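You operate a simulated robot arm through the tools that you are given. There is no shell and no other tool. Be economical: measure what you need, move in short steps, check, and stop when the job is done.

You run a simulated robot arm. Do the job below in one go: nothing can be reset, and whatever is moved stays where it is left.

TASK
Roll the trolley up to the yellow line and brake it there.
Fine: first put the grey weight in bay two; brake off before it rolls, on again after; about at the line.

It is judged by the outcome, as a careful person would: the job done as asked, and still so three seconds after it is handed in. It fails if anything else is knocked over, pushed out of place, dropped, spilled or broken.

THE ROBOT
A 7-joint arm with a two-finger parallel gripper, fixed in place. Base frame: the origin is at the foot of the arm, x ahead of it, y to its left, z up; the work surface is at about z = 880. Readings come in mm, degrees, newtons and seconds.
With the tool pointing down near the work surface it reaches from about 220 to 740 mm from the base axis. Its first joint turns from -166.0 to 166.0 degrees. Payload 1.57 kg.
The tool frame sits at the grasp point between the pads (the TCP): z along the fingers, y along the line on which they close. The tips reach 30 mm beyond it. The gripper opens to 110 mm. The fingers are 24 mm wide and 12 mm thick; the gripper's body (48 by 112 mm) begins 78 mm behind the TCP.
Orientation is that of the tool frame in the base frame, as a unit quaternion [x, y, z, w]. With the fingers straight down and closing along the base's y, the tool's x points along the base's -x, its y along +y and its z along -z.

THE INTERFACE
- The arm moves only by the tool servo_tool. Its argument "moves" is a list of rows, each a list of 7 numbers: the turn, a rotation vector about the tool's x, y, z in degrees, then the shift along the tool's x, y, z in mm, then the closure in counts, from 0 (fully open) to 255 (shut). In form: [[rx, ry, rz, x, y, z, jaw], ...]. A call has 1 to 12 rows; each row shifts and turns the commanded pose from where the row before left it, along the tool's axes as they then stand. A row lasts 0.2 s, in which the tool goes at most 50 mm and 8.6 degrees; a call with a longer step from one row to the next is refused whole, and so is a gripper value outside its range. A pose out of reach is approached as far as the arm can. The call stops where the force on the tool passes 50 N (or 10 N more than at its start, if that is more) or the arm is blocked; 0.2 s more then pass. Each finger travels about 45 mm/s and halts on what it meets, pressing with about 33 N; the grip force reading is that of the motor and also rises with nothing between the fingers. The clock runs only during rows and for 0.2 s after the last one: add rows that do not move to give the fingers time. It gives the time, the measured TCP pose, the force on the tool (base axes), the opening and the grip force at its end, in the units of the frame above (readings bear some noise), and new pictures: "show" is both (left out), scene, wrist or none.
- Cameras (640 x 400 px; columns grow to the right, rows downward): "scene" is fixed at [220, 649.9, 1428.9]; the picture's right is [-0.93, -0.37, 0.00], its down [-0.21, 0.52, -0.83] and it looks along [0.31, -0.77, -0.56] (base axes); focal length 317 px, centre (320, 200). "wrist" rides on the gripper at [-36, 0, -80] in the tool frame; the picture's right is [0.00, -1.00, 0.00], its down [0.97, 0.00, -0.24] and it looks along [0.24, 0.00, 0.97] (tool axes); focal length 218 px, centre (320, 200). There is no depth. A picture from a camera that has moved, and an enlarged one, comes with that camera's place and axes in the base frame and with its lens.
- slide_trunk(by): slides the trunk up (or, below 0, down) by that many mm; the arm rides with it, the base frame stays. It gives what a move gives, with no picture.
- zoom(camera, box): a new picture of the part [left, top, right, bottom] of that camera's present view, enlarged. No time passes.
- hand_in(): hands the job in; it is judged then, once.

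Work in short steps. Places have to be worked out from the pictures, the camera data and where the tool is seen: move nearer, look again, correct. Check each grasp and each placing, and mend what went wrong. You have 120 turns and 170 pictures in all, those below and enlarged ones among them. Open the gripper and draw the arm clear of the work before you hand the job in, unless the task says otherwise; then end with one line.

The tools are called after "Call:" as a command line: name --pt "numbers of a row" for each row, then --argument value for the rest, lists and objects as JSON in quotes. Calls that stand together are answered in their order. servo_tool: Moves the arm, as the interface text tells. Its arguments: {"type":"object","properties":{"moves":{"type":"array","items":{"type":"array","items":{"type":"number"}}},"show":{"type":"string","enum":["both","scene","wrist","none"]}},"required":["moves"]} The other tools are called the same way: slide_trunk (by) slides the trunk up or down; zoom (camera, box) takes an enlarged picture of a part of a camera's view; hand_in () hands the job in.

At the start:

```text
time_s: 0.0
eef_pos: [421.3, 200.2, 1197.2]
tcp_rot: [0.001, 1.0, 0.0, -0.001]
force: [0.1, 0.0, -0.5]
opening: 109.9
finger_force: 0.0
trunk travel left (down, up): [-525.0, 65.0]
```

scene: 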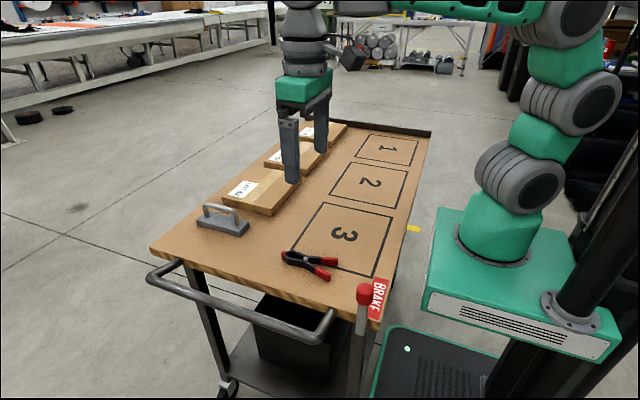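
wrist: 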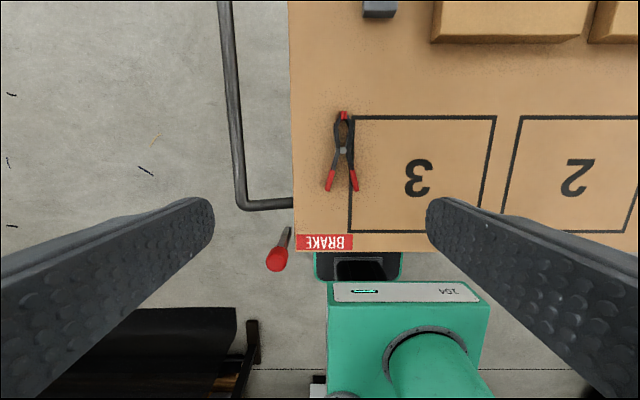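

The picture shows a trolley with bays 1 to 3, a grey weight with a handle, a clamp, boxes, and a brake lever with a red knob. I'll enlarge the main parts first.

Call:
zoom --camera "scene" --box '[140, 160, 460, 400]'

Call:
zoom --camera "scene" --box '[240, 100, 480, 250]'

Call:
zoom --camera "wrist" --box '[200, 180, 440, 330]'

```text
1.67 times, centred on (300, 280) of scene
camera zoom: at [220.0, 649.9, 1428.9], right [-0.93, -0.37, 0.0], down [-0.21, 0.52, -0.83], along [0.31, -0.77, -0.56], focal length 529 px, centre (353, 67)
```

zoom: 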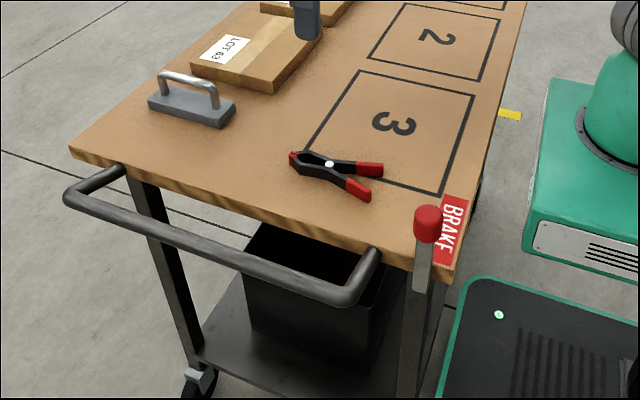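

```text
2.67 times, centred on (360, 175) of scene
camera zoom: at [220.0, 649.9, 1428.9], right [-0.93, -0.37, 0.0], down [-0.21, 0.52, -0.83], along [0.31, -0.77, -0.56], focal length 846 px, centre (213, 267)
```

zoom: 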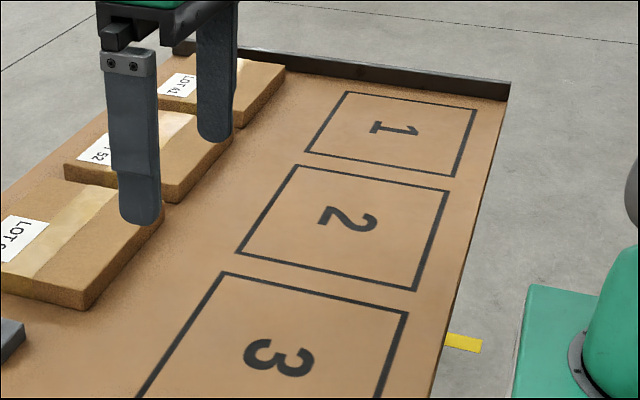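

```text
2.67 times, centred on (320, 255) of wrist
camera zoom: at [456.5, 200.6, 1278.6], right [0.0, -1.0, 0.0], down [-0.97, 0.0, 0.24], along [-0.24, 0.0, -0.97], focal length 582 px, centre (320, 53)
```

zoom: 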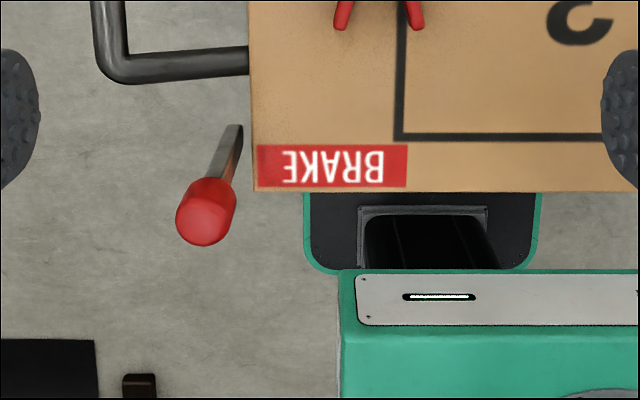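

The weight's handle seems to run along x, at about x=723 and y=106. I'll move high above it and look with the wrist camera.

Call:
servo_tool --pt "0 0 0 -45 -18 10 0" --pt "0 0 0 -45 -18 10 0" --pt "0 0 0 -45 -18 10 0" --pt "0 0 0 -45 -18 10 0" --pt "0 0 0 -45 -18 10 0" --pt "0 0 0 -45 -4 10 0" --pt "0 0 0 0 0 0 0"

```text
time_s: 1.6
eef_pos: [686.9, 105.1, 1139.5]
tcp_rot: [0.0, 1.0, 0.0, 0.002]
force: [-0.2, -0.7, 0.3]
opening: 110.0
finger_force: 0.0
trunk travel left (down, up): [-525.0, 65.0]
camera wrist: at [722.3, 106.5, 1218.7], right [0.0, -1.0, 0.0], down [-0.97, 0.0, 0.24], along [-0.24, 0.0, -0.97], focal length 218 px, centre (320, 200)
```

scene: 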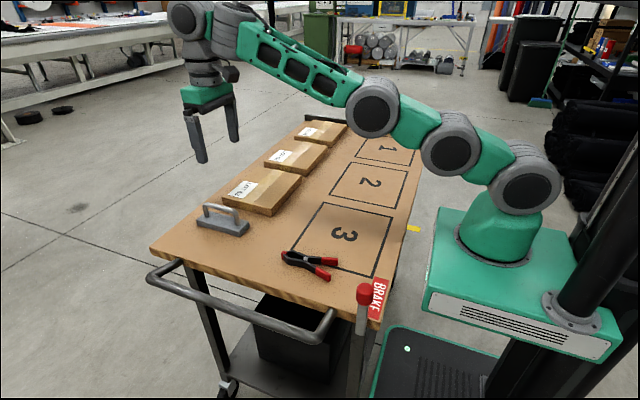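
wrist: 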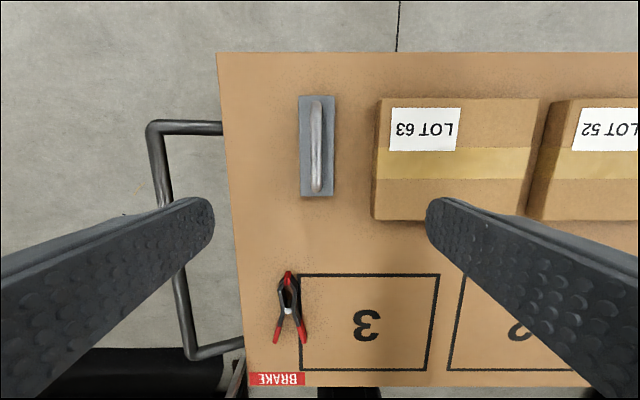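

The handle is centred near (719, 110) with its top at about z=939. I'll partly close the jaws and descend above it.

Call:
servo_tool --pt "0 0 0 -15 5 30 90" --pt "0 0 0 -14 0 40 90" --pt "0 0 0 0 0 40 90" --pt "0 0 0 0 0 40 90" --pt "0 0 0 0 0 0 90"

```text
time_s: 2.8
eef_pos: [710.7, 108.5, 986.5]
tcp_rot: [0.0, 1.0, -0.001, 0.0]
force: [-0.1, 0.3, -0.2]
opening: 71.3
finger_force: 0.0
out of reach, approached as far as the arm can: row 1
trunk travel left (down, up): [-525.0, 65.0]
camera wrist: at [746.8, 109.1, 1066.1], right [0.0, -1.0, 0.0], down [-0.97, 0.0, 0.24], along [-0.24, 0.0, -0.97], focal length 218 px, centre (320, 200)
```

scene: 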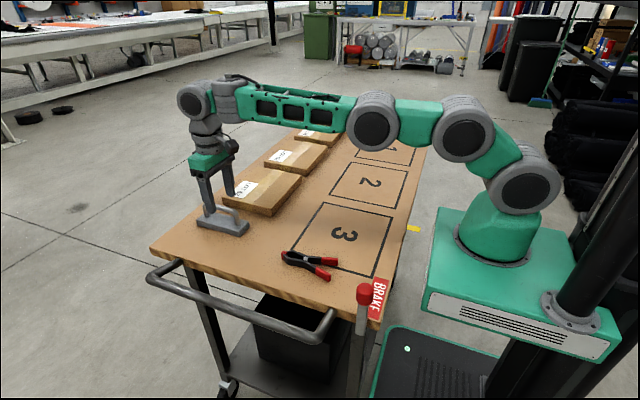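
wrist: 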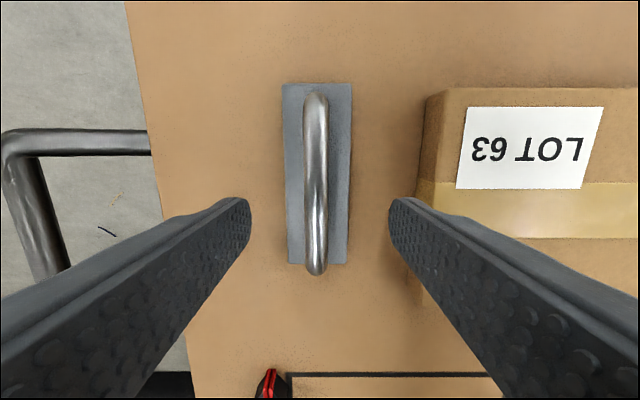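

The handle spans x from 664 to 776 at y of about 111. I'll lower to z≈940 and shift slightly outward.

Call:
servo_tool --pt "0 0 0 -3 2 24 90" --pt "0 0 0 -2 0 22 90" --pt "0 0 0 0 0 0 90"

Call:
zoom --camera "scene" --box '[160, 140, 320, 240]'

```text
time_s: 3.6
eef_pos: [715.9, 112.0, 941.9]
tcp_rot: [-0.001, 1.0, 0.0, 0.0]
force: [0.2, 0.4, 0.7]
opening: 71.4
finger_force: 0.1
trunk travel left (down, up): [-525.0, 65.0]
camera wrist: at [751.7, 112.4, 1020.7], right [0.0, -1.0, 0.0], down [-0.97, 0.0, 0.24], along [-0.24, 0.0, -0.97], focal length 218 px, centre (320, 200)
```

scene: 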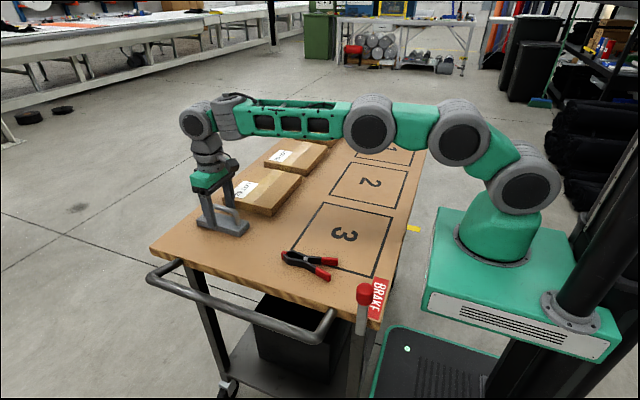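
wrist: 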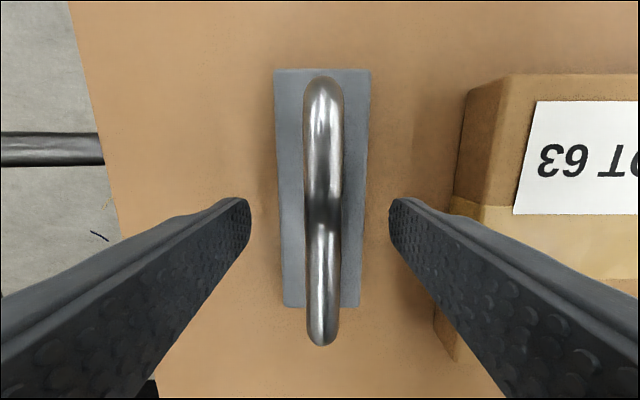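

```text
4.00 times, centred on (240, 190) of scene
camera zoom: at [220.0, 649.9, 1428.9], right [-0.93, -0.37, 0.0], down [-0.21, 0.52, -0.83], along [0.31, -0.77, -0.56], focal length 1269 px, centre (640, 240)
```

zoom: 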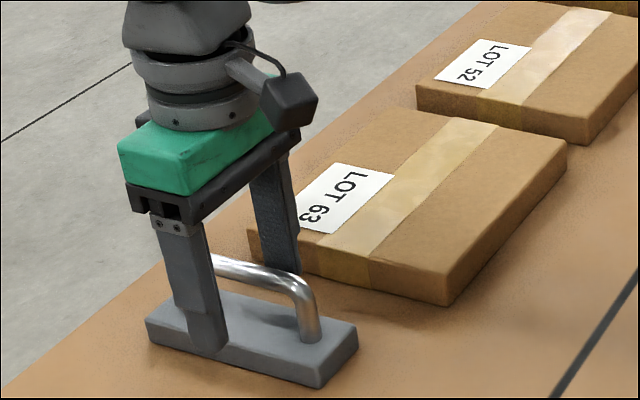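

The jaws straddle the handle at the right height. I'll close them and check the opening.

Call:
servo_tool --pt "0 0 0 0 0 0 200" --pt "0 0 0 0 0 0 255" --pt "0 0 0 0 0 0 255" --pt "0 0 0 0 0 0 255" --pt "0 0 0 0 0 0 255" --show "wrist"

```text
time_s: 4.8
eef_pos: [716.8, 111.3, 941.3]
tcp_rot: [0.001, 1.0, 0.0, 0.0]
force: [1.1, -3.0, 0.8]
opening: 13.6
finger_force: 27.8
trunk travel left (down, up): [-525.0, 65.0]
camera wrist: at [751.6, 111.6, 1020.9], right [0.0, -1.0, 0.0], down [-0.97, 0.0, 0.24], along [-0.24, 0.0, -0.97], focal length 218 px, centre (320, 200)
```

wrist: 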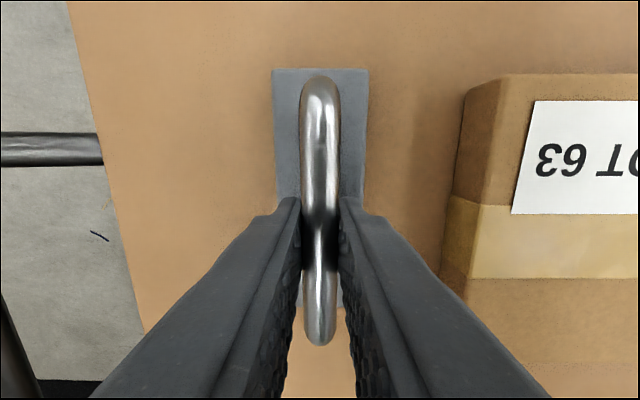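

The handle is gripped, with an opening of 13.6 mm. I'll lift it straight up.

Call:
servo_tool --pt "0 0 0 0 0 -10 255" --pt "0 0 0 0 0 -25 255" --pt "0 0 0 3 0 -35 255" --pt "0 0 0 5 0 -35 255" --pt "0 0 0 0 0 0 255"

```text
time_s: 6.0
eef_pos: [707.8, 113.1, 1045.6]
tcp_rot: [-0.001, 1.0, 0.0, -0.001]
force: [0.0, -0.1, -9.6]
opening: 13.6
finger_force: 30.4
trunk travel left (down, up): [-525.0, 65.0]
camera wrist: at [743.7, 113.8, 1125.7], right [0.0, -1.0, 0.0], down [-0.97, 0.0, 0.24], along [-0.24, 0.0, -0.97], focal length 218 px, centre (320, 200)
```

scene: 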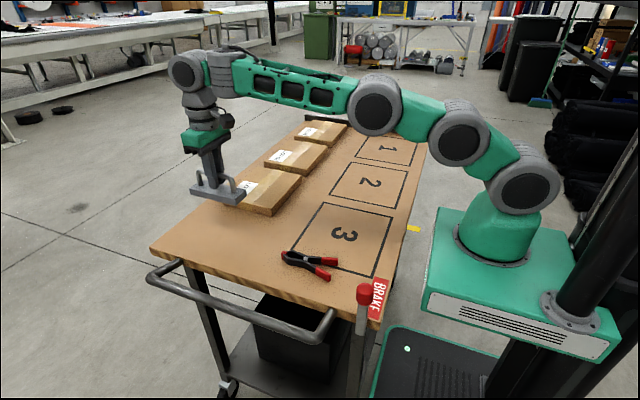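
wrist: 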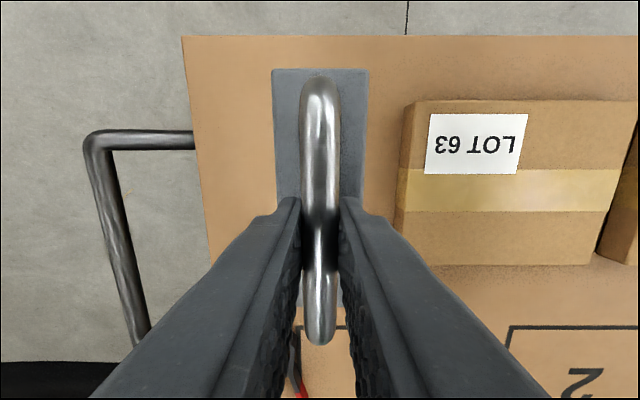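

The weight (about 1 kg) is held securely. Bay 2's corners put its centre near (402, -267), so I'll carry it there at this height.

Call:
servo_tool --pt "0 0 0 28 -34.5 0 255" --pt "0 0 0 28 -34.5 0 255" --pt "0 0 0 28 -34.5 0 255" --pt "0 0 0 28 -34.5 0 255" --pt "0 0 0 28 -34.5 0 255" --pt "0 0 0 28 -34.5 0 255" --pt "0 0 0 28 -34.5 0 255" --pt "0 0 0 28 -34.5 0 255" --pt "0 0 0 28 -34.5 0 255" --pt "0 0 0 28 -34.5 0 255" --pt "0 0 0 28 -34.5 0 255" --pt "0 0 0 0 0 0 255"

```text
time_s: 8.6
eef_pos: [401.8, -269.2, 1045.3]
tcp_rot: [-0.001, 1.0, 0.0, -0.001]
force: [-0.8, 0.2, -9.8]
opening: 13.4
finger_force: 30.4
trunk travel left (down, up): [-525.0, 65.0]
camera wrist: at [436.1, -268.7, 1125.1], right [0.0, -1.0, 0.0], down [-0.97, 0.0, 0.24], along [-0.24, 0.0, -0.97], focal length 218 px, centre (320, 200)
```

scene: 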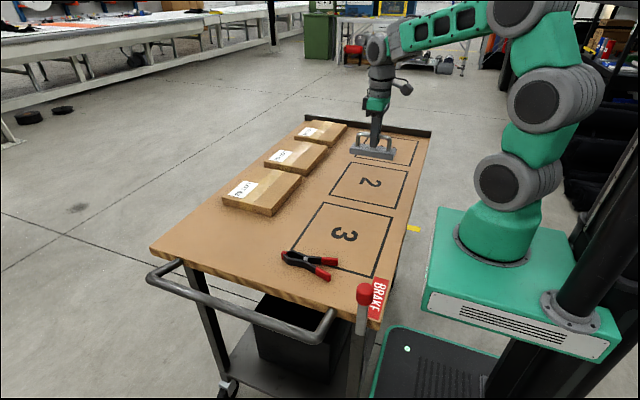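
wrist: 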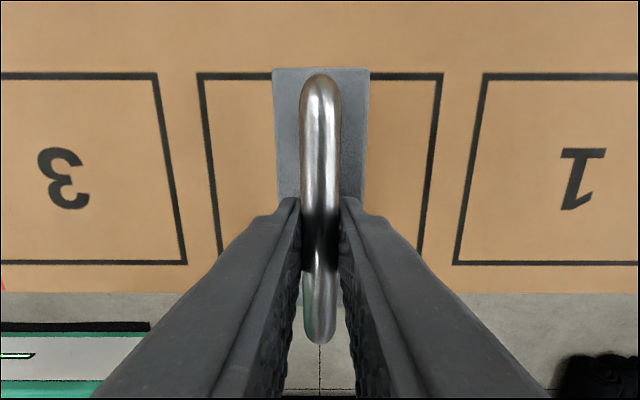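

The weight is centred over bay 2, where the lines are at x=295 and 505. I'll lower it to the table.

Call:
servo_tool --pt "0 0 0 1 2 40 255" --pt "0 0 0 0 0 40 255" --pt "0 0 0 0 0 15 255" --pt "0 0 0 0 0 5 255" --pt "0 0 0 0 0 3 255" --pt "0 0 0 0 0 0 255"

```text
time_s: 10.0
eef_pos: [397.1, -265.3, 941.4]
tcp_rot: [0.0, 1.0, 0.0, 0.0]
force: [-1.2, -0.7, -6.7]
opening: 13.4
finger_force: 30.1
trunk travel left (down, up): [-525.0, 65.0]
camera wrist: at [433.6, -265.0, 1021.3], right [0.0, -1.0, 0.0], down [-0.97, 0.0, 0.24], along [-0.24, 0.0, -0.97], focal length 218 px, centre (320, 200)
```

scene: 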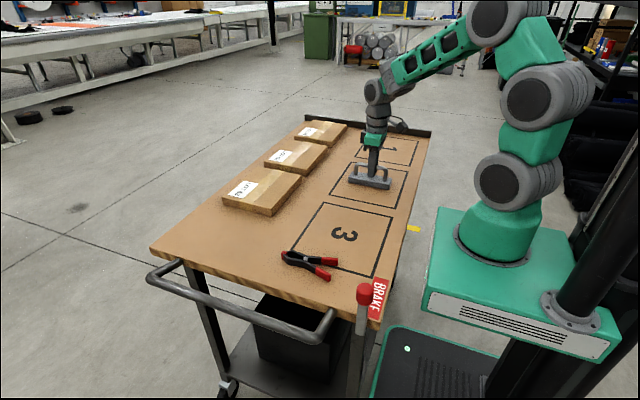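
wrist: 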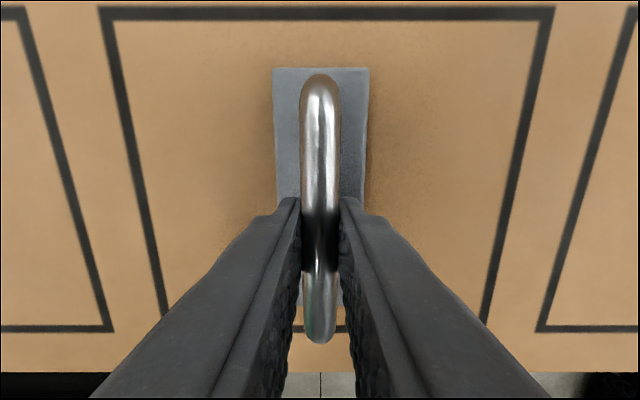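

The load is starting to transfer to the table. I'll go down about 1 mm more, open gently and rise.

Call:
servo_tool --pt "0 0 0 0 0 1.2 255" --pt "0 0 0 0 0 0 220" --pt "0 0 0 0 0 0 150" --pt "0 0 0 0 0 0 90" --pt "0 0 0 0 0 0 90" --pt "0 0 0 0 0 -20 90" --pt "0 0 0 0 0 -40 90" --pt "0 0 0 0 0 -50 90" --pt "0 0 0 0 0 -50 90" --pt "0 0 0 0 0 -40 90"

```text
time_s: 12.2
eef_pos: [399.4, -267.0, 1138.7]
tcp_rot: [0.0, 1.0, 0.001, 0.0]
force: [-0.2, -1.2, 0.6]
opening: 71.2
finger_force: 0.1
trunk travel left (down, up): [-525.0, 65.0]
camera wrist: at [434.8, -265.5, 1220.2], right [0.0, -1.0, 0.0], down [-0.97, 0.0, 0.24], along [-0.24, 0.0, -0.97], focal length 218 px, centre (320, 200)
```

scene: 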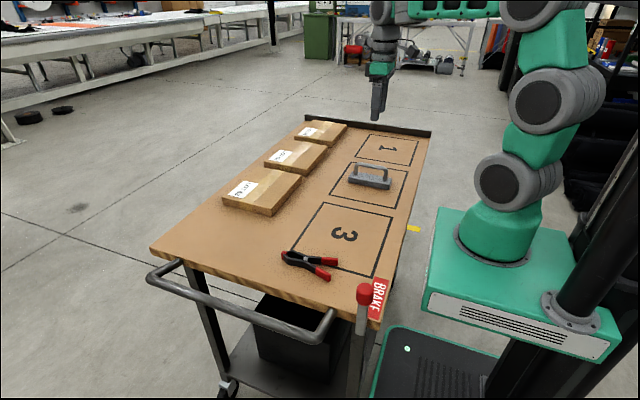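
wrist: 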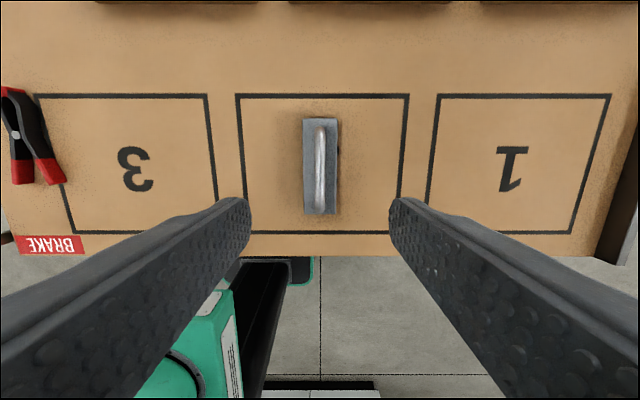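

The weight is now standing in bay 2. Next I'll move the arm along -y and tilt it to view the floor beyond the trolley and find the yellow line.

Call:
servo_tool --pt "0 0 0 0 -45 -20 90" --pt "0 0 0 0 -45 -20 90" --pt "0 0 0 0 -45 -20 90" --pt "0 0 0 0 -45 0 90" --pt "8 0 0 0 0 0 90" --pt "8 0 0 0 0 0 90" --pt "8 0 0 0 0 0 90" --pt "8 0 0 0 0 0 90" --pt "8 0 0 0 0 0 90" --pt "0 0 0 0 0 0 90"

```text
time_s: 14.4
eef_pos: [446.1, -475.1, 1270.0]
tcp_rot: [0.0, 0.951, -0.309, -0.007]
force: [-0.3, -0.5, 1.0]
opening: 71.3
finger_force: 0.0
out of reach, approached as far as the arm can: row 5, 8, 9
trunk travel left (down, up): [-525.0, 65.0]
camera wrist: at [481.7, -427.2, 1333.7], right [0.0, -0.81, 0.59], down [-0.97, 0.14, 0.21], along [-0.25, -0.57, -0.78], focal length 218 px, centre (320, 200)
```

scene: 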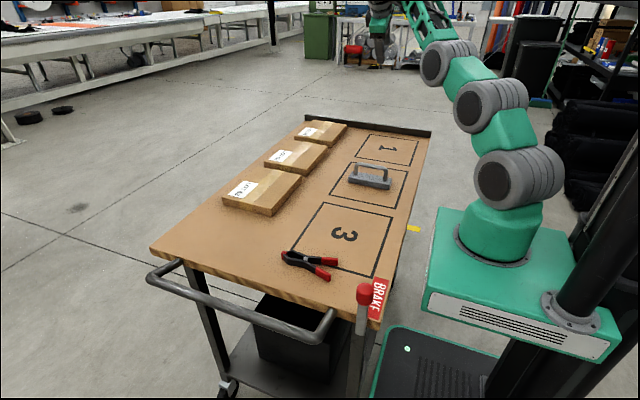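
wrist: 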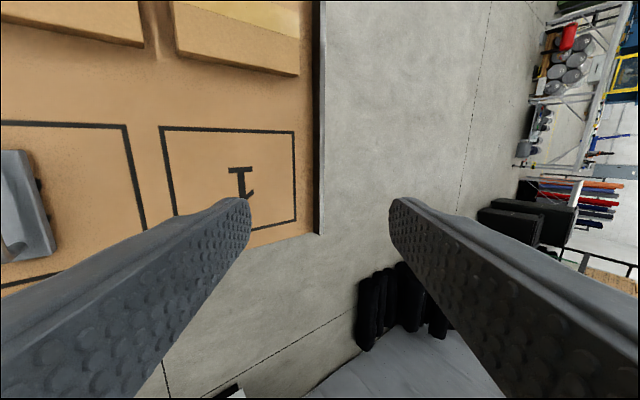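

The far edge of the trolley is at about y=-748, and the line is still hidden beneath it. I'll move further out with less tilt to see over the front edge.

Call:
servo_tool --pt "-8 0 0 0 0 0 90" --pt "-8 0 0 0 0 0 90" --pt "-8 0 0 0 0 0 90" --pt "-8 0 0 0 -20 0 90" --pt "-8 0 0 0 -30 0 90" --pt "0 0 0 20 -40 0 90" --pt "0 0 0 20 -40 0 90" --pt "0 0 0 20 -40 0 90" --pt "0 0 0 0 0 0 90" --show "wrist"

```text
time_s: 16.4
eef_pos: [318.7, -536.8, 1196.3]
tcp_rot: [-0.001, 0.999, 0.033, -0.003]
force: [0.0, -0.8, 0.2]
opening: 71.3
finger_force: 0.0
out of reach, approached as far as the arm can: row 3, 4, 5, 6, 7, 8
trunk travel left (down, up): [-525.0, 65.0]
camera wrist: at [354.7, -539.6, 1277.0], right [0.0, -1.0, -0.06], down [-0.97, -0.02, 0.25], along [-0.25, 0.06, -0.97], focal length 218 px, centre (320, 200)
```

wrist: 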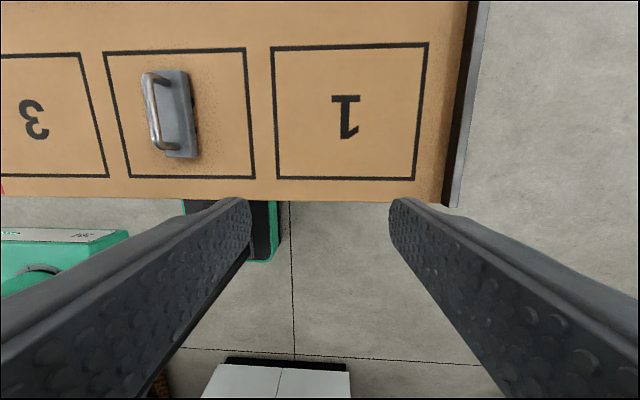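

The line still sits just under the front edge from here. Raising the trunk 65 mm should let the camera see over it.

Call:
slide_trunk --by 64

Call:
servo_tool --pt "0 0 0 0 0 0 90" --show "wrist"

```text
time_s: 17.4
eef_pos: [318.0, -535.3, 1260.7]
tcp_rot: [0.0, 0.999, 0.033, -0.003]
force: [-0.1, 0.3, -0.3]
opening: 71.3
finger_force: 0.1
trunk travel left (down, up): [-589.0, 1.0]
```

```text
time_s: 17.8
eef_pos: [318.5, -534.1, 1260.8]
tcp_rot: [0.001, 1.0, 0.031, -0.004]
force: [0.7, 0.9, 0.0]
opening: 71.2
finger_force: 0.0
trunk travel left (down, up): [-589.0, 1.0]
camera wrist: at [355.1, -539.3, 1340.9], right [0.0, -1.0, -0.06], down [-0.97, -0.02, 0.25], along [-0.25, 0.06, -0.97], focal length 218 px, centre (320, 200)
```

wrist: 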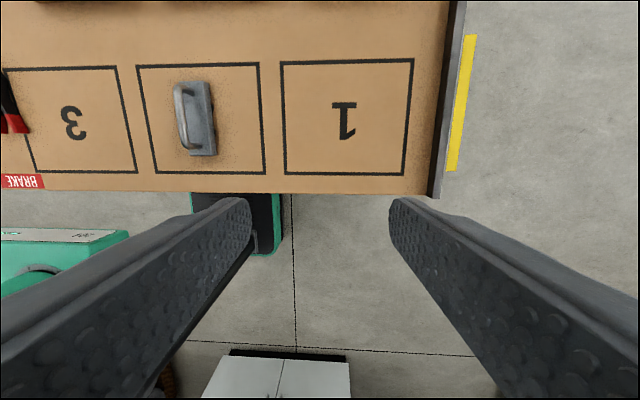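

The line is clear now: it lies along x at about y=-1232, from -1192 to -1270, while the trolley front is at about -752. So the trolley must travel about 470 mm in -y. Next I'll go back to inspect the brake lever, whose knob is near (288, 267, 975).

Call:
servo_tool --pt "3.8 0 0 -8 48 0 0" --pt "0 0 0 -8 48 0 0" --pt "0 0 0 -8 48 0 0" --pt "0 0 0 -8 48 0 0" --pt "0 0 0 -8 48 0 0" --pt "0 0 0 -8 48 0 0" --pt "0 0 0 -8 48 0 0" --pt "0 0 0 -8 48 0 0" --pt "0 0 0 -8 48 0 0" --pt "0 0 0 -8 48 0 0" --pt "0 0 0 -8 48 0 0" --pt "0 0 0 0 48 0 0" --show "none"

Call:
servo_tool --pt "0 0 0 0 48 0 0" --pt "0 0 0 0 48 0 0" --pt "0 0 0 0 48 0 0" --pt "0 0 0 0 48 0 0" --pt "0 0 0 0 0 30 0" --pt "0 0 0 0 0 30 0" --pt "0 0 0 0 0 0 0" --show "wrist"

```text
time_s: 20.4
eef_pos: [405.7, 39.6, 1260.0]
tcp_rot: [0.001, 1.0, -0.002, -0.003]
force: [0.0, 0.2, 0.0]
opening: 110.1
finger_force: 0.0
trunk travel left (down, up): [-589.0, 1.0]
```

```text
time_s: 22.0
eef_pos: [406.1, 230.2, 1203.1]
tcp_rot: [0.0, 1.0, -0.001, -0.003]
force: [-0.2, -0.4, 1.1]
opening: 109.8
finger_force: 0.1
trunk travel left (down, up): [-589.0, 1.0]
camera wrist: at [441.6, 231.2, 1283.6], right [0.0, -1.0, 0.0], down [-0.97, 0.0, 0.25], along [-0.25, 0.0, -0.97], focal length 218 px, centre (320, 200)
```

wrist: 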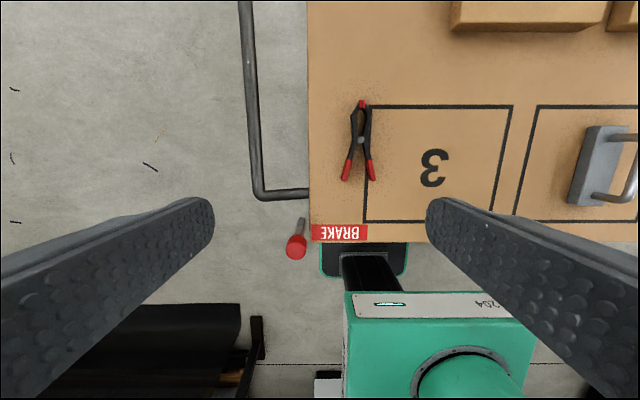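

I'll look at the lever more closely through the scene camera.

Call:
zoom --camera "scene" --box '[280, 260, 440, 400]'

Call:
zoom --camera "wrist" --box '[220, 150, 380, 270]'

```text
2.86 times, centred on (360, 330) of scene
camera zoom: at [220.0, 649.9, 1428.9], right [-0.93, -0.37, 0.0], down [-0.21, 0.52, -0.83], along [0.31, -0.77, -0.56], focal length 906 px, centre (206, -171)
```

zoom: 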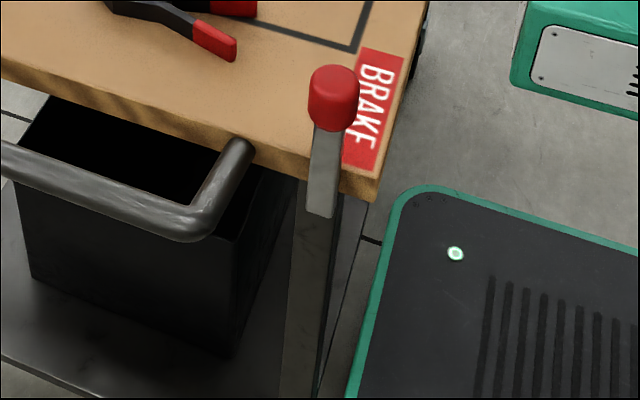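

```text
3.33 times, centred on (300, 210) of wrist
camera zoom: at [441.6, 231.2, 1283.6], right [0.0, -1.0, 0.0], down [-0.97, 0.0, 0.25], along [-0.25, 0.0, -0.97], focal length 728 px, centre (387, 167)
```

zoom: 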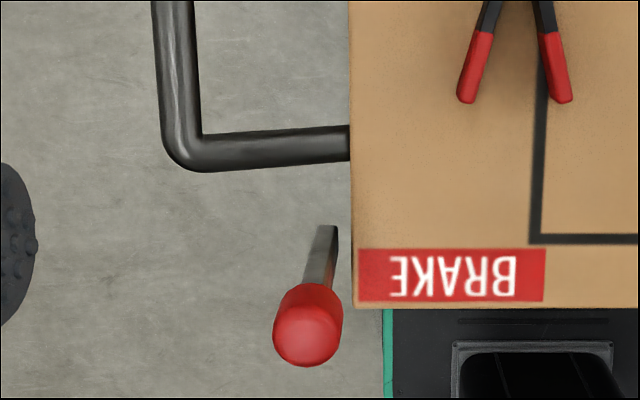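

The lever is a flat upright bar from about z=843 to a red knob at about (284, 268, 975), mounted on the end face. I'll move above the knob for a closer look.

Call:
servo_tool --pt "0 0 0 40 13 30 0" --pt "0 0 0 40 13 40 0" --pt "0 0 0 42 12 40 0" --pt "0 0 0 0 0 0 0"

Call:
zoom --camera "scene" --box '[280, 240, 440, 340]'

```text
refused: row 1 steps farther than a row can; nothing moved
```

```text
4.00 times, centred on (360, 290) of scene
camera zoom: at [220.0, 649.9, 1428.9], right [-0.93, -0.37, 0.0], down [-0.21, 0.52, -0.83], along [0.31, -0.77, -0.56], focal length 1269 px, centre (160, -160)
```

zoom: 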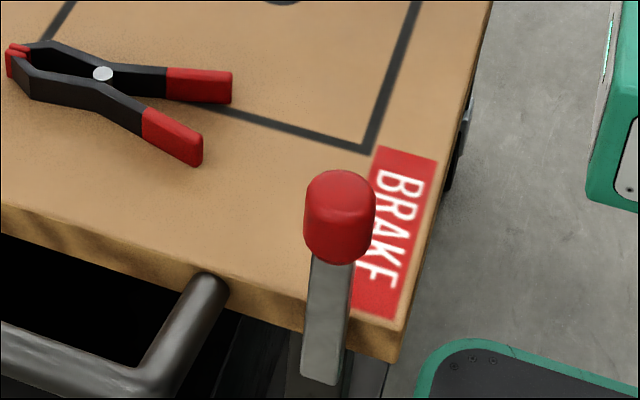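

That move was over the step limit, so I'll split it into smaller rows.

Call:
servo_tool --pt "0 0 0 30 10 25 0" --pt "0 0 0 30 10 25 0" --pt "0 0 0 30 10 30 0" --pt "0 0 0 30 8 30 0" --pt "0 0 0 0 0 0 0"

```text
time_s: 23.2
eef_pos: [283.5, 274.0, 1092.9]
tcp_rot: [0.0, 1.0, -0.001, -0.004]
force: [0.0, 0.5, 0.7]
opening: 109.8
finger_force: 0.0
trunk travel left (down, up): [-589.0, 1.0]
camera wrist: at [318.9, 274.5, 1173.4], right [0.0, -1.0, 0.0], down [-0.97, 0.0, 0.25], along [-0.25, 0.0, -0.97], focal length 218 px, centre (320, 200)
```

scene: 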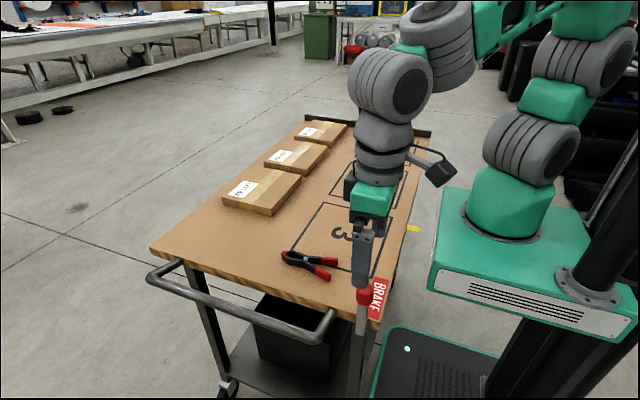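
wrist: 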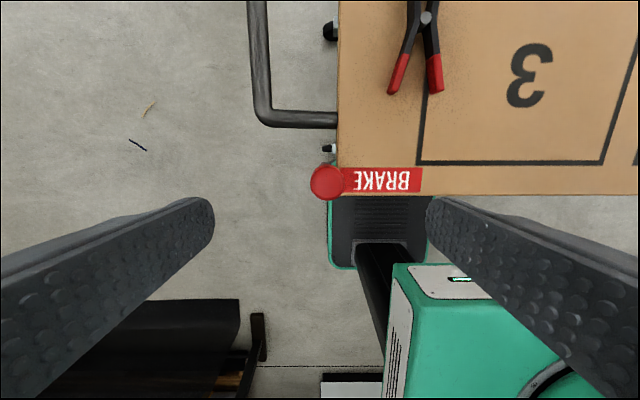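

The knob top is at about (287, 268). I'll zoom in on the area around it.

Call:
zoom --camera "wrist" --box '[260, 100, 420, 220]'

```text
3.33 times, centred on (340, 160) of wrist
camera zoom: at [318.9, 274.5, 1173.4], right [0.0, -1.0, 0.0], down [-0.97, 0.0, 0.25], along [-0.25, 0.0, -0.97], focal length 728 px, centre (253, 333)
```

zoom: 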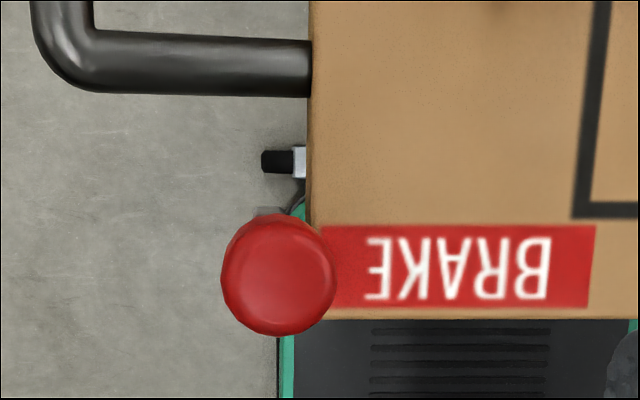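

The knob is about 30 mm across. I'll cage it loosely with the jaws about 40 mm apart, tips well above the table, then test its movement gently.

Call:
servo_tool --pt "0 0 0 -3 -5.5 0 155" --pt "0 0 0 0 0 0 155" --pt "0 0 0 0 0 40 155" --pt "0 0 0 0 0 40 155" --pt "0 0 0 0 0 38 155" --pt "0 0 0 0 0 0 155"

```text
time_s: 24.6
eef_pos: [286.7, 264.7, 971.1]
tcp_rot: [0.0, 1.0, -0.002, -0.004]
force: [-1.0, 0.4, 0.4]
opening: 42.7
finger_force: 0.1
trunk travel left (down, up): [-589.0, 1.0]
camera wrist: at [321.9, 265.7, 1052.1], right [0.0, -1.0, 0.0], down [-0.97, 0.0, 0.25], along [-0.25, 0.0, -0.97], focal length 218 px, centre (320, 200)
```

scene: 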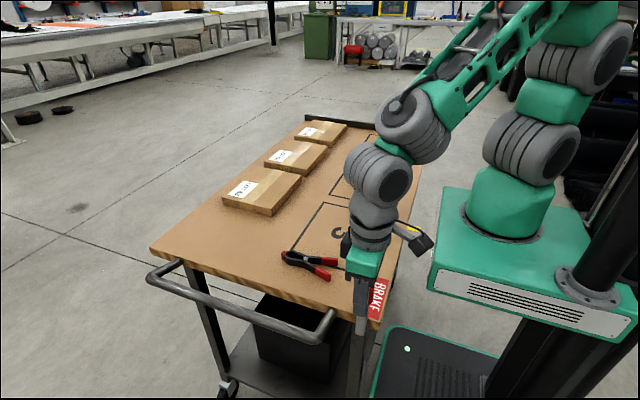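
wrist: 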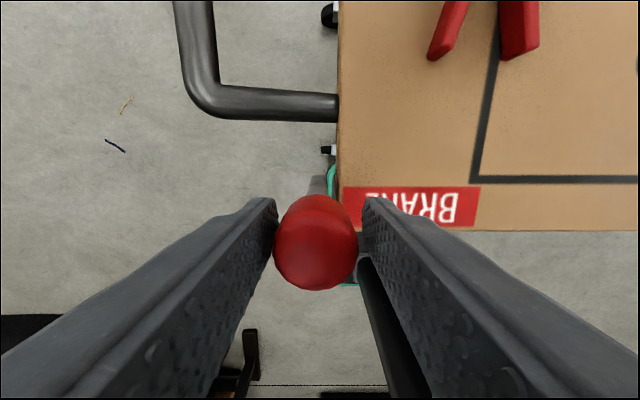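

The knob is caged between the fingers. I'll first try a gentle pull of a few mm in +y and watch the force.

Call:
servo_tool --pt "0 0 0 0 6 0 155" --pt "0 0 0 0 5 0 155" --pt "0 0 0 0 0 0 155" --show "wrist"

```text
time_s: 25.4
eef_pos: [286.6, 274.5, 972.4]
tcp_rot: [0.0, 1.0, -0.001, -0.005]
force: [-1.3, -5.7, -2.0]
opening: 48.1
finger_force: 3.0
trunk travel left (down, up): [-589.0, 1.0]
camera wrist: at [322.9, 275.6, 1051.9], right [0.0, -1.0, 0.0], down [-0.97, 0.0, 0.25], along [-0.25, 0.0, -0.97], focal length 218 px, centre (320, 200)
```

wrist: 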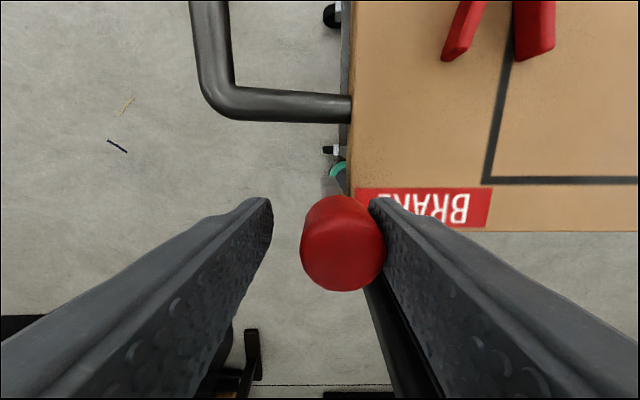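

The +y pull met resistance and the finger gave way, so it probably doesn't swing in y. I'll centre up, grip the knob and feel along x.

Call:
servo_tool --pt "0 0 0 0 -6 0 155" --pt "0 0 0 0 0 0 220" --pt "0 0 0 0 0 0 220" --pt "0 0 0 0 0 0 220" --show "none"

Call:
servo_tool --pt "0 0 0 -4 0 0 220" --pt "0 0 0 -4 0 0 220" --pt "0 0 0 0 0 0 220" --show "wrist"

```text
time_s: 26.4
eef_pos: [287.0, 267.1, 971.2]
tcp_rot: [0.001, 1.0, -0.002, -0.004]
force: [0.5, -19.8, 3.4]
opening: 31.0
finger_force: 33.2
trunk travel left (down, up): [-589.0, 1.0]
```

```text
time_s: 27.2
eef_pos: [294.3, 266.4, 971.8]
tcp_rot: [0.0, 1.0, -0.003, -0.007]
force: [-11.9, -20.8, -15.6]
opening: 30.9
finger_force: 40.3
trunk travel left (down, up): [-589.0, 1.0]
camera wrist: at [330.6, 267.9, 1051.9], right [0.0, -1.0, 0.01], down [-0.97, 0.0, 0.25], along [-0.25, -0.01, -0.97], focal length 218 px, centre (320, 200)
```

wrist: 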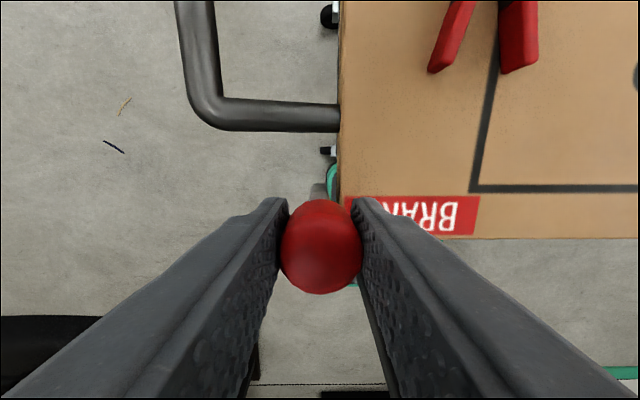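

The knob moved with the tool in +x against about 12 N. I'll check the other direction before committing.

Call:
servo_tool --pt "0 0 0 4 2 0 220" --pt "0 0 0 4 -5 0 220" --pt "0 0 0 0 0 0 220" --show "none"

Call:
servo_tool --pt "0 0 0 4 0 0 220" --pt "0 0 0 4 0 0 220" --pt "0 0 0 0 0 0 220" --show "wrist"

```text
time_s: 28.0
eef_pos: [290.5, 266.9, 974.1]
tcp_rot: [0.0, 1.0, 0.0, -0.002]
force: [6.5, -17.8, -17.3]
opening: 30.9
finger_force: 39.8
trunk travel left (down, up): [-589.0, 1.0]
```

```text
time_s: 28.8
eef_pos: [284.4, 267.0, 976.6]
tcp_rot: [0.002, 1.0, 0.0, -0.003]
force: [26.0, -18.9, -1.2]
opening: 31.0
finger_force: 40.0
trunk travel left (down, up): [-589.0, 1.0]
camera wrist: at [319.7, 267.0, 1056.2], right [0.0, -1.0, 0.0], down [-0.97, 0.0, 0.24], along [-0.24, 0.0, -0.97], focal length 218 px, centre (320, 200)
```

wrist: 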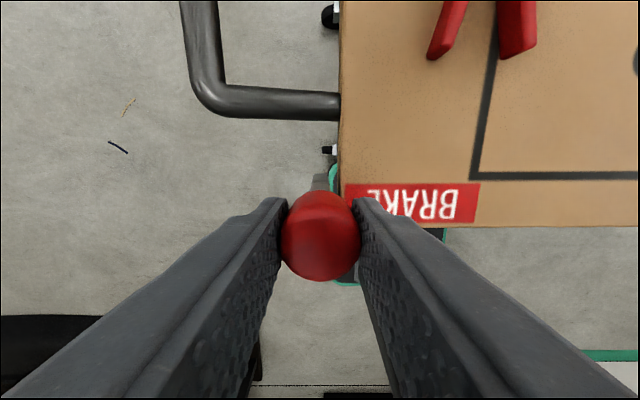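

In -x it is blocked, with 26 N of resistance and a 6 mm lag, while in +x it follows. So off must be toward +x, and I'll swing it that way along a shallow arc.

Call:
servo_tool --pt "0 0 0 -8 0 2 200" --pt "0 0 0 -8 0 1 200" --pt "0 0 0 -8 0 1 200" --pt "0 0 0 -8 0 1 200" --pt "0 0 0 0 0 0 200"

```text
time_s: 30.0
eef_pos: [313.8, 266.0, 969.1]
tcp_rot: [-0.001, 1.0, -0.001, -0.005]
force: [-13.2, 7.0, -8.9]
opening: 30.7
finger_force: 40.4
trunk travel left (down, up): [-589.0, 1.0]
camera wrist: at [348.6, 267.6, 1048.9], right [0.0, -1.0, 0.0], down [-0.97, 0.0, 0.25], along [-0.25, 0.0, -0.97], focal length 218 px, centre (320, 200)
```

scene: 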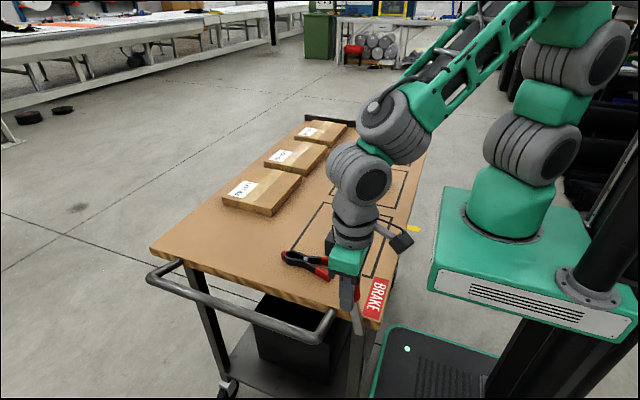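
wrist: 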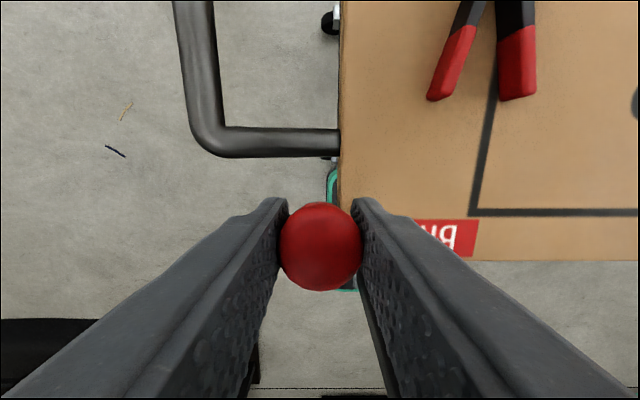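

The lever is following, leaning about 12° with steady friction of about 13 N. I'll continue along the arc.

Call:
servo_tool --pt "0 0 0 -8 0 1.5 200" --pt "0 0 0 -8 0 2 200" --pt "0 0 0 -8 0 2.5 200" --pt "0 0 0 -8 0 3 200" --pt "0 0 0 0 0 0 200"

```text
time_s: 31.2
eef_pos: [343.2, 266.4, 960.6]
tcp_rot: [0.001, 1.0, -0.001, -0.003]
force: [-7.2, -1.1, 4.8]
opening: 31.0
finger_force: 39.9
trunk travel left (down, up): [-589.0, 1.0]
camera wrist: at [379.4, 267.3, 1040.4], right [0.0, -1.0, 0.0], down [-0.97, 0.0, 0.25], along [-0.25, 0.0, -0.97], focal length 218 px, centre (320, 200)
```

scene: 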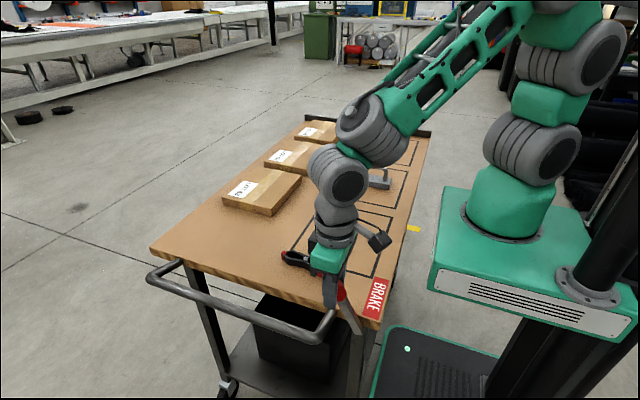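
wrist: 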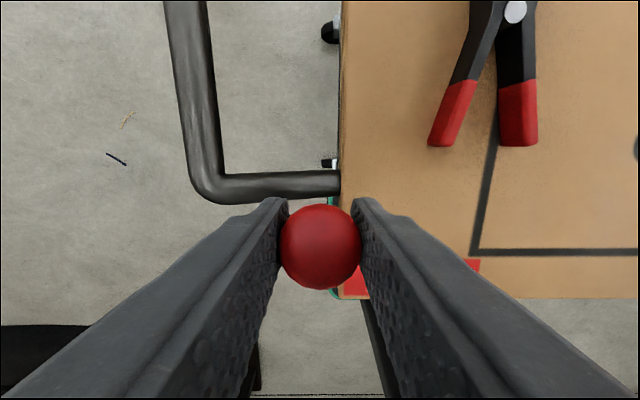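

It is still moving freely at about 25°. I'll go on in small steps until a stop is felt.

Call:
servo_tool --pt "0 0 0 -7 0 3 200" --pt "0 0 0 -7 0 3.5 200" --pt "0 0 0 -7 0 4 200" --pt "0 0 0 0 0 0 200"

```text
time_s: 32.2
eef_pos: [365.2, 265.2, 948.7]
tcp_rot: [0.0, 1.0, -0.001, -0.003]
force: [1.9, -4.9, -6.0]
opening: 31.0
finger_force: 21.5
trunk travel left (down, up): [-589.0, 1.0]
camera wrist: at [401.6, 267.3, 1028.5], right [0.0, -1.0, 0.0], down [-0.97, 0.0, 0.25], along [-0.25, 0.0, -0.97], focal length 218 px, centre (320, 200)
```

scene: 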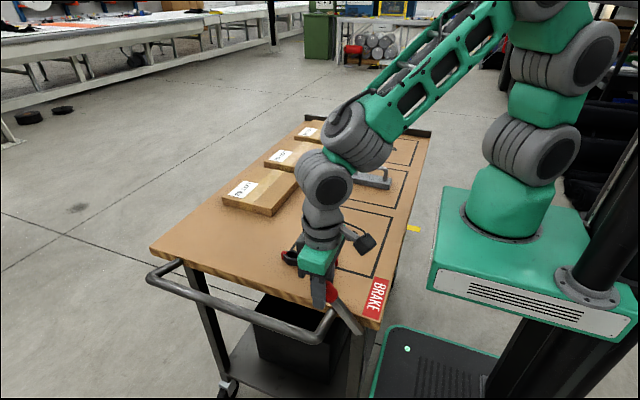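
wrist: 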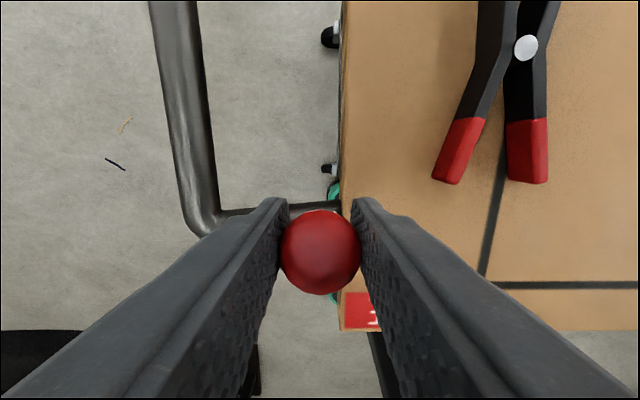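

There is no stop yet at about 36° and the force is small. I'll continue a little with the fingertips still clear of the table.

Call:
servo_tool --pt "0 0 0 -5 0 4 200" --pt "0 0 0 -5 0 4 200" --pt "0 0 0 0 0 0 200" --show "scene"

Call:
zoom --camera "scene" --box '[260, 240, 420, 360]'

```text
time_s: 33.0
eef_pos: [373.0, 266.3, 942.6]
tcp_rot: [0.0, 1.0, -0.001, -0.003]
force: [-5.2, -4.7, 4.6]
opening: 30.4
finger_force: 39.5
trunk travel left (down, up): [-589.0, 1.0]
```

scene: 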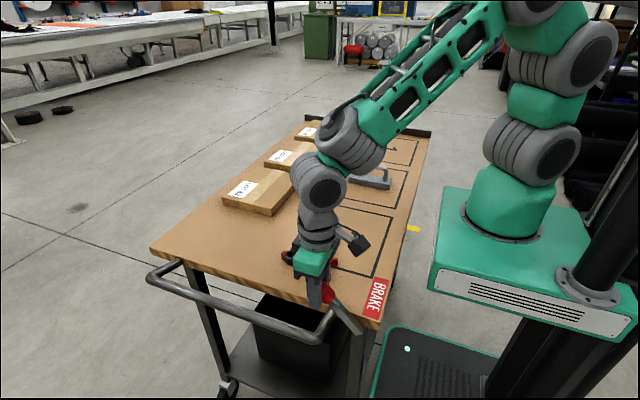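

```text
3.33 times, centred on (340, 300) of scene
camera zoom: at [220.0, 649.9, 1428.9], right [-0.93, -0.37, 0.0], down [-0.21, 0.52, -0.83], along [0.31, -0.77, -0.56], focal length 1057 px, centre (253, -133)
```

zoom: 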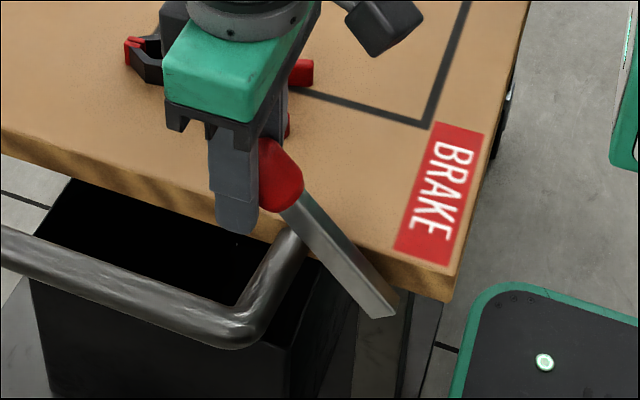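

The lever is leaning about 40°. I'll push slightly further to check for the end stop.

Call:
servo_tool --pt "0 0 0 -5 0 4.5 200" --pt "0 0 0 -5 0 5 200" --pt "0 0 0 0 0 0 200" --show "wrist"

```text
time_s: 33.8
eef_pos: [384.4, 266.4, 931.6]
tcp_rot: [0.001, 1.0, -0.002, -0.003]
force: [-0.2, 0.1, 7.9]
opening: 30.5
finger_force: 39.9
trunk travel left (down, up): [-589.0, 1.0]
camera wrist: at [420.8, 267.3, 1012.1], right [0.0, -1.0, 0.0], down [-0.97, 0.0, 0.25], along [-0.25, 0.0, -0.97], focal length 218 px, centre (320, 200)
```

wrist: 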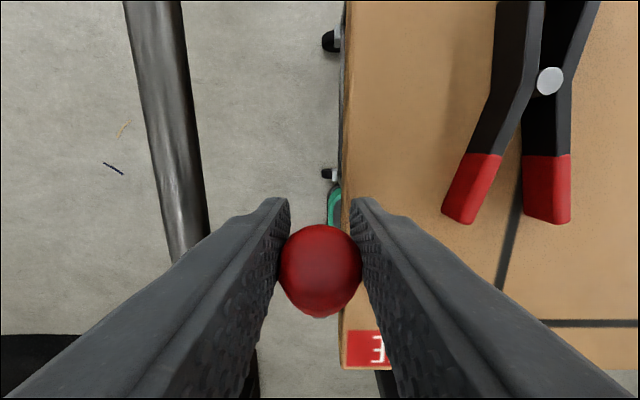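

The knob has begun slipping back relative to the tool, so the lever is probably at its end near 43°. I'll open slightly, rise and look.

Call:
servo_tool --pt "0 0 0 0 0 0 155" --pt "0 0 0 0 0 0 155" --pt "0 0 0 0 0 -30 155" --pt "0 0 0 0 0 -40 155" --pt "0 0 0 0 0 -40 155" --pt "0 0 0 0 0 0 155"

Call:
zoom --camera "scene" --box '[260, 240, 420, 360]'

```text
time_s: 35.2
eef_pos: [381.5, 265.5, 1041.3]
tcp_rot: [0.0, 1.0, -0.001, -0.004]
force: [-0.3, 0.7, -0.8]
opening: 42.9
finger_force: 0.1
trunk travel left (down, up): [-589.0, 1.0]
camera wrist: at [419.1, 266.9, 1121.7], right [0.0, -1.0, 0.0], down [-0.97, 0.0, 0.25], along [-0.25, 0.0, -0.97], focal length 218 px, centre (320, 200)
```

scene: 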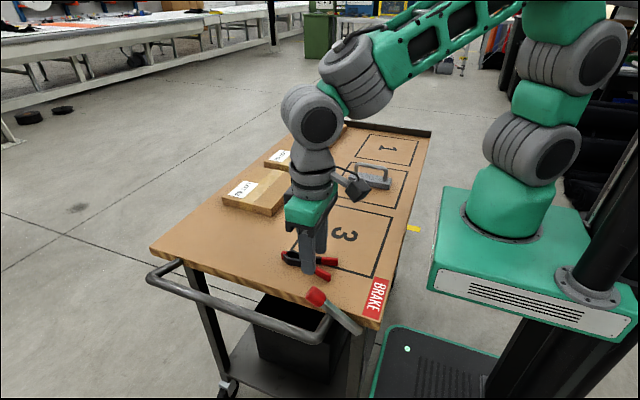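
wrist: 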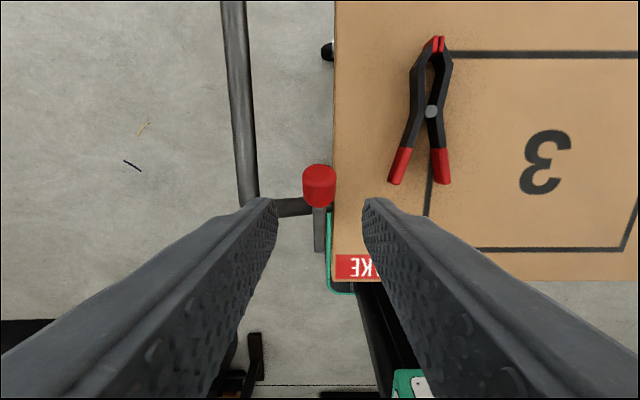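

```text
3.33 times, centred on (340, 300) of scene
camera zoom: at [220.0, 649.9, 1428.9], right [-0.93, -0.37, 0.0], down [-0.21, 0.52, -0.83], along [0.31, -0.77, -0.56], focal length 1057 px, centre (253, -133)
```

zoom: 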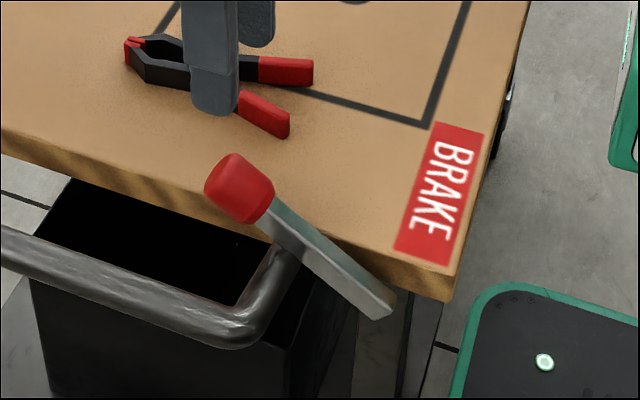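

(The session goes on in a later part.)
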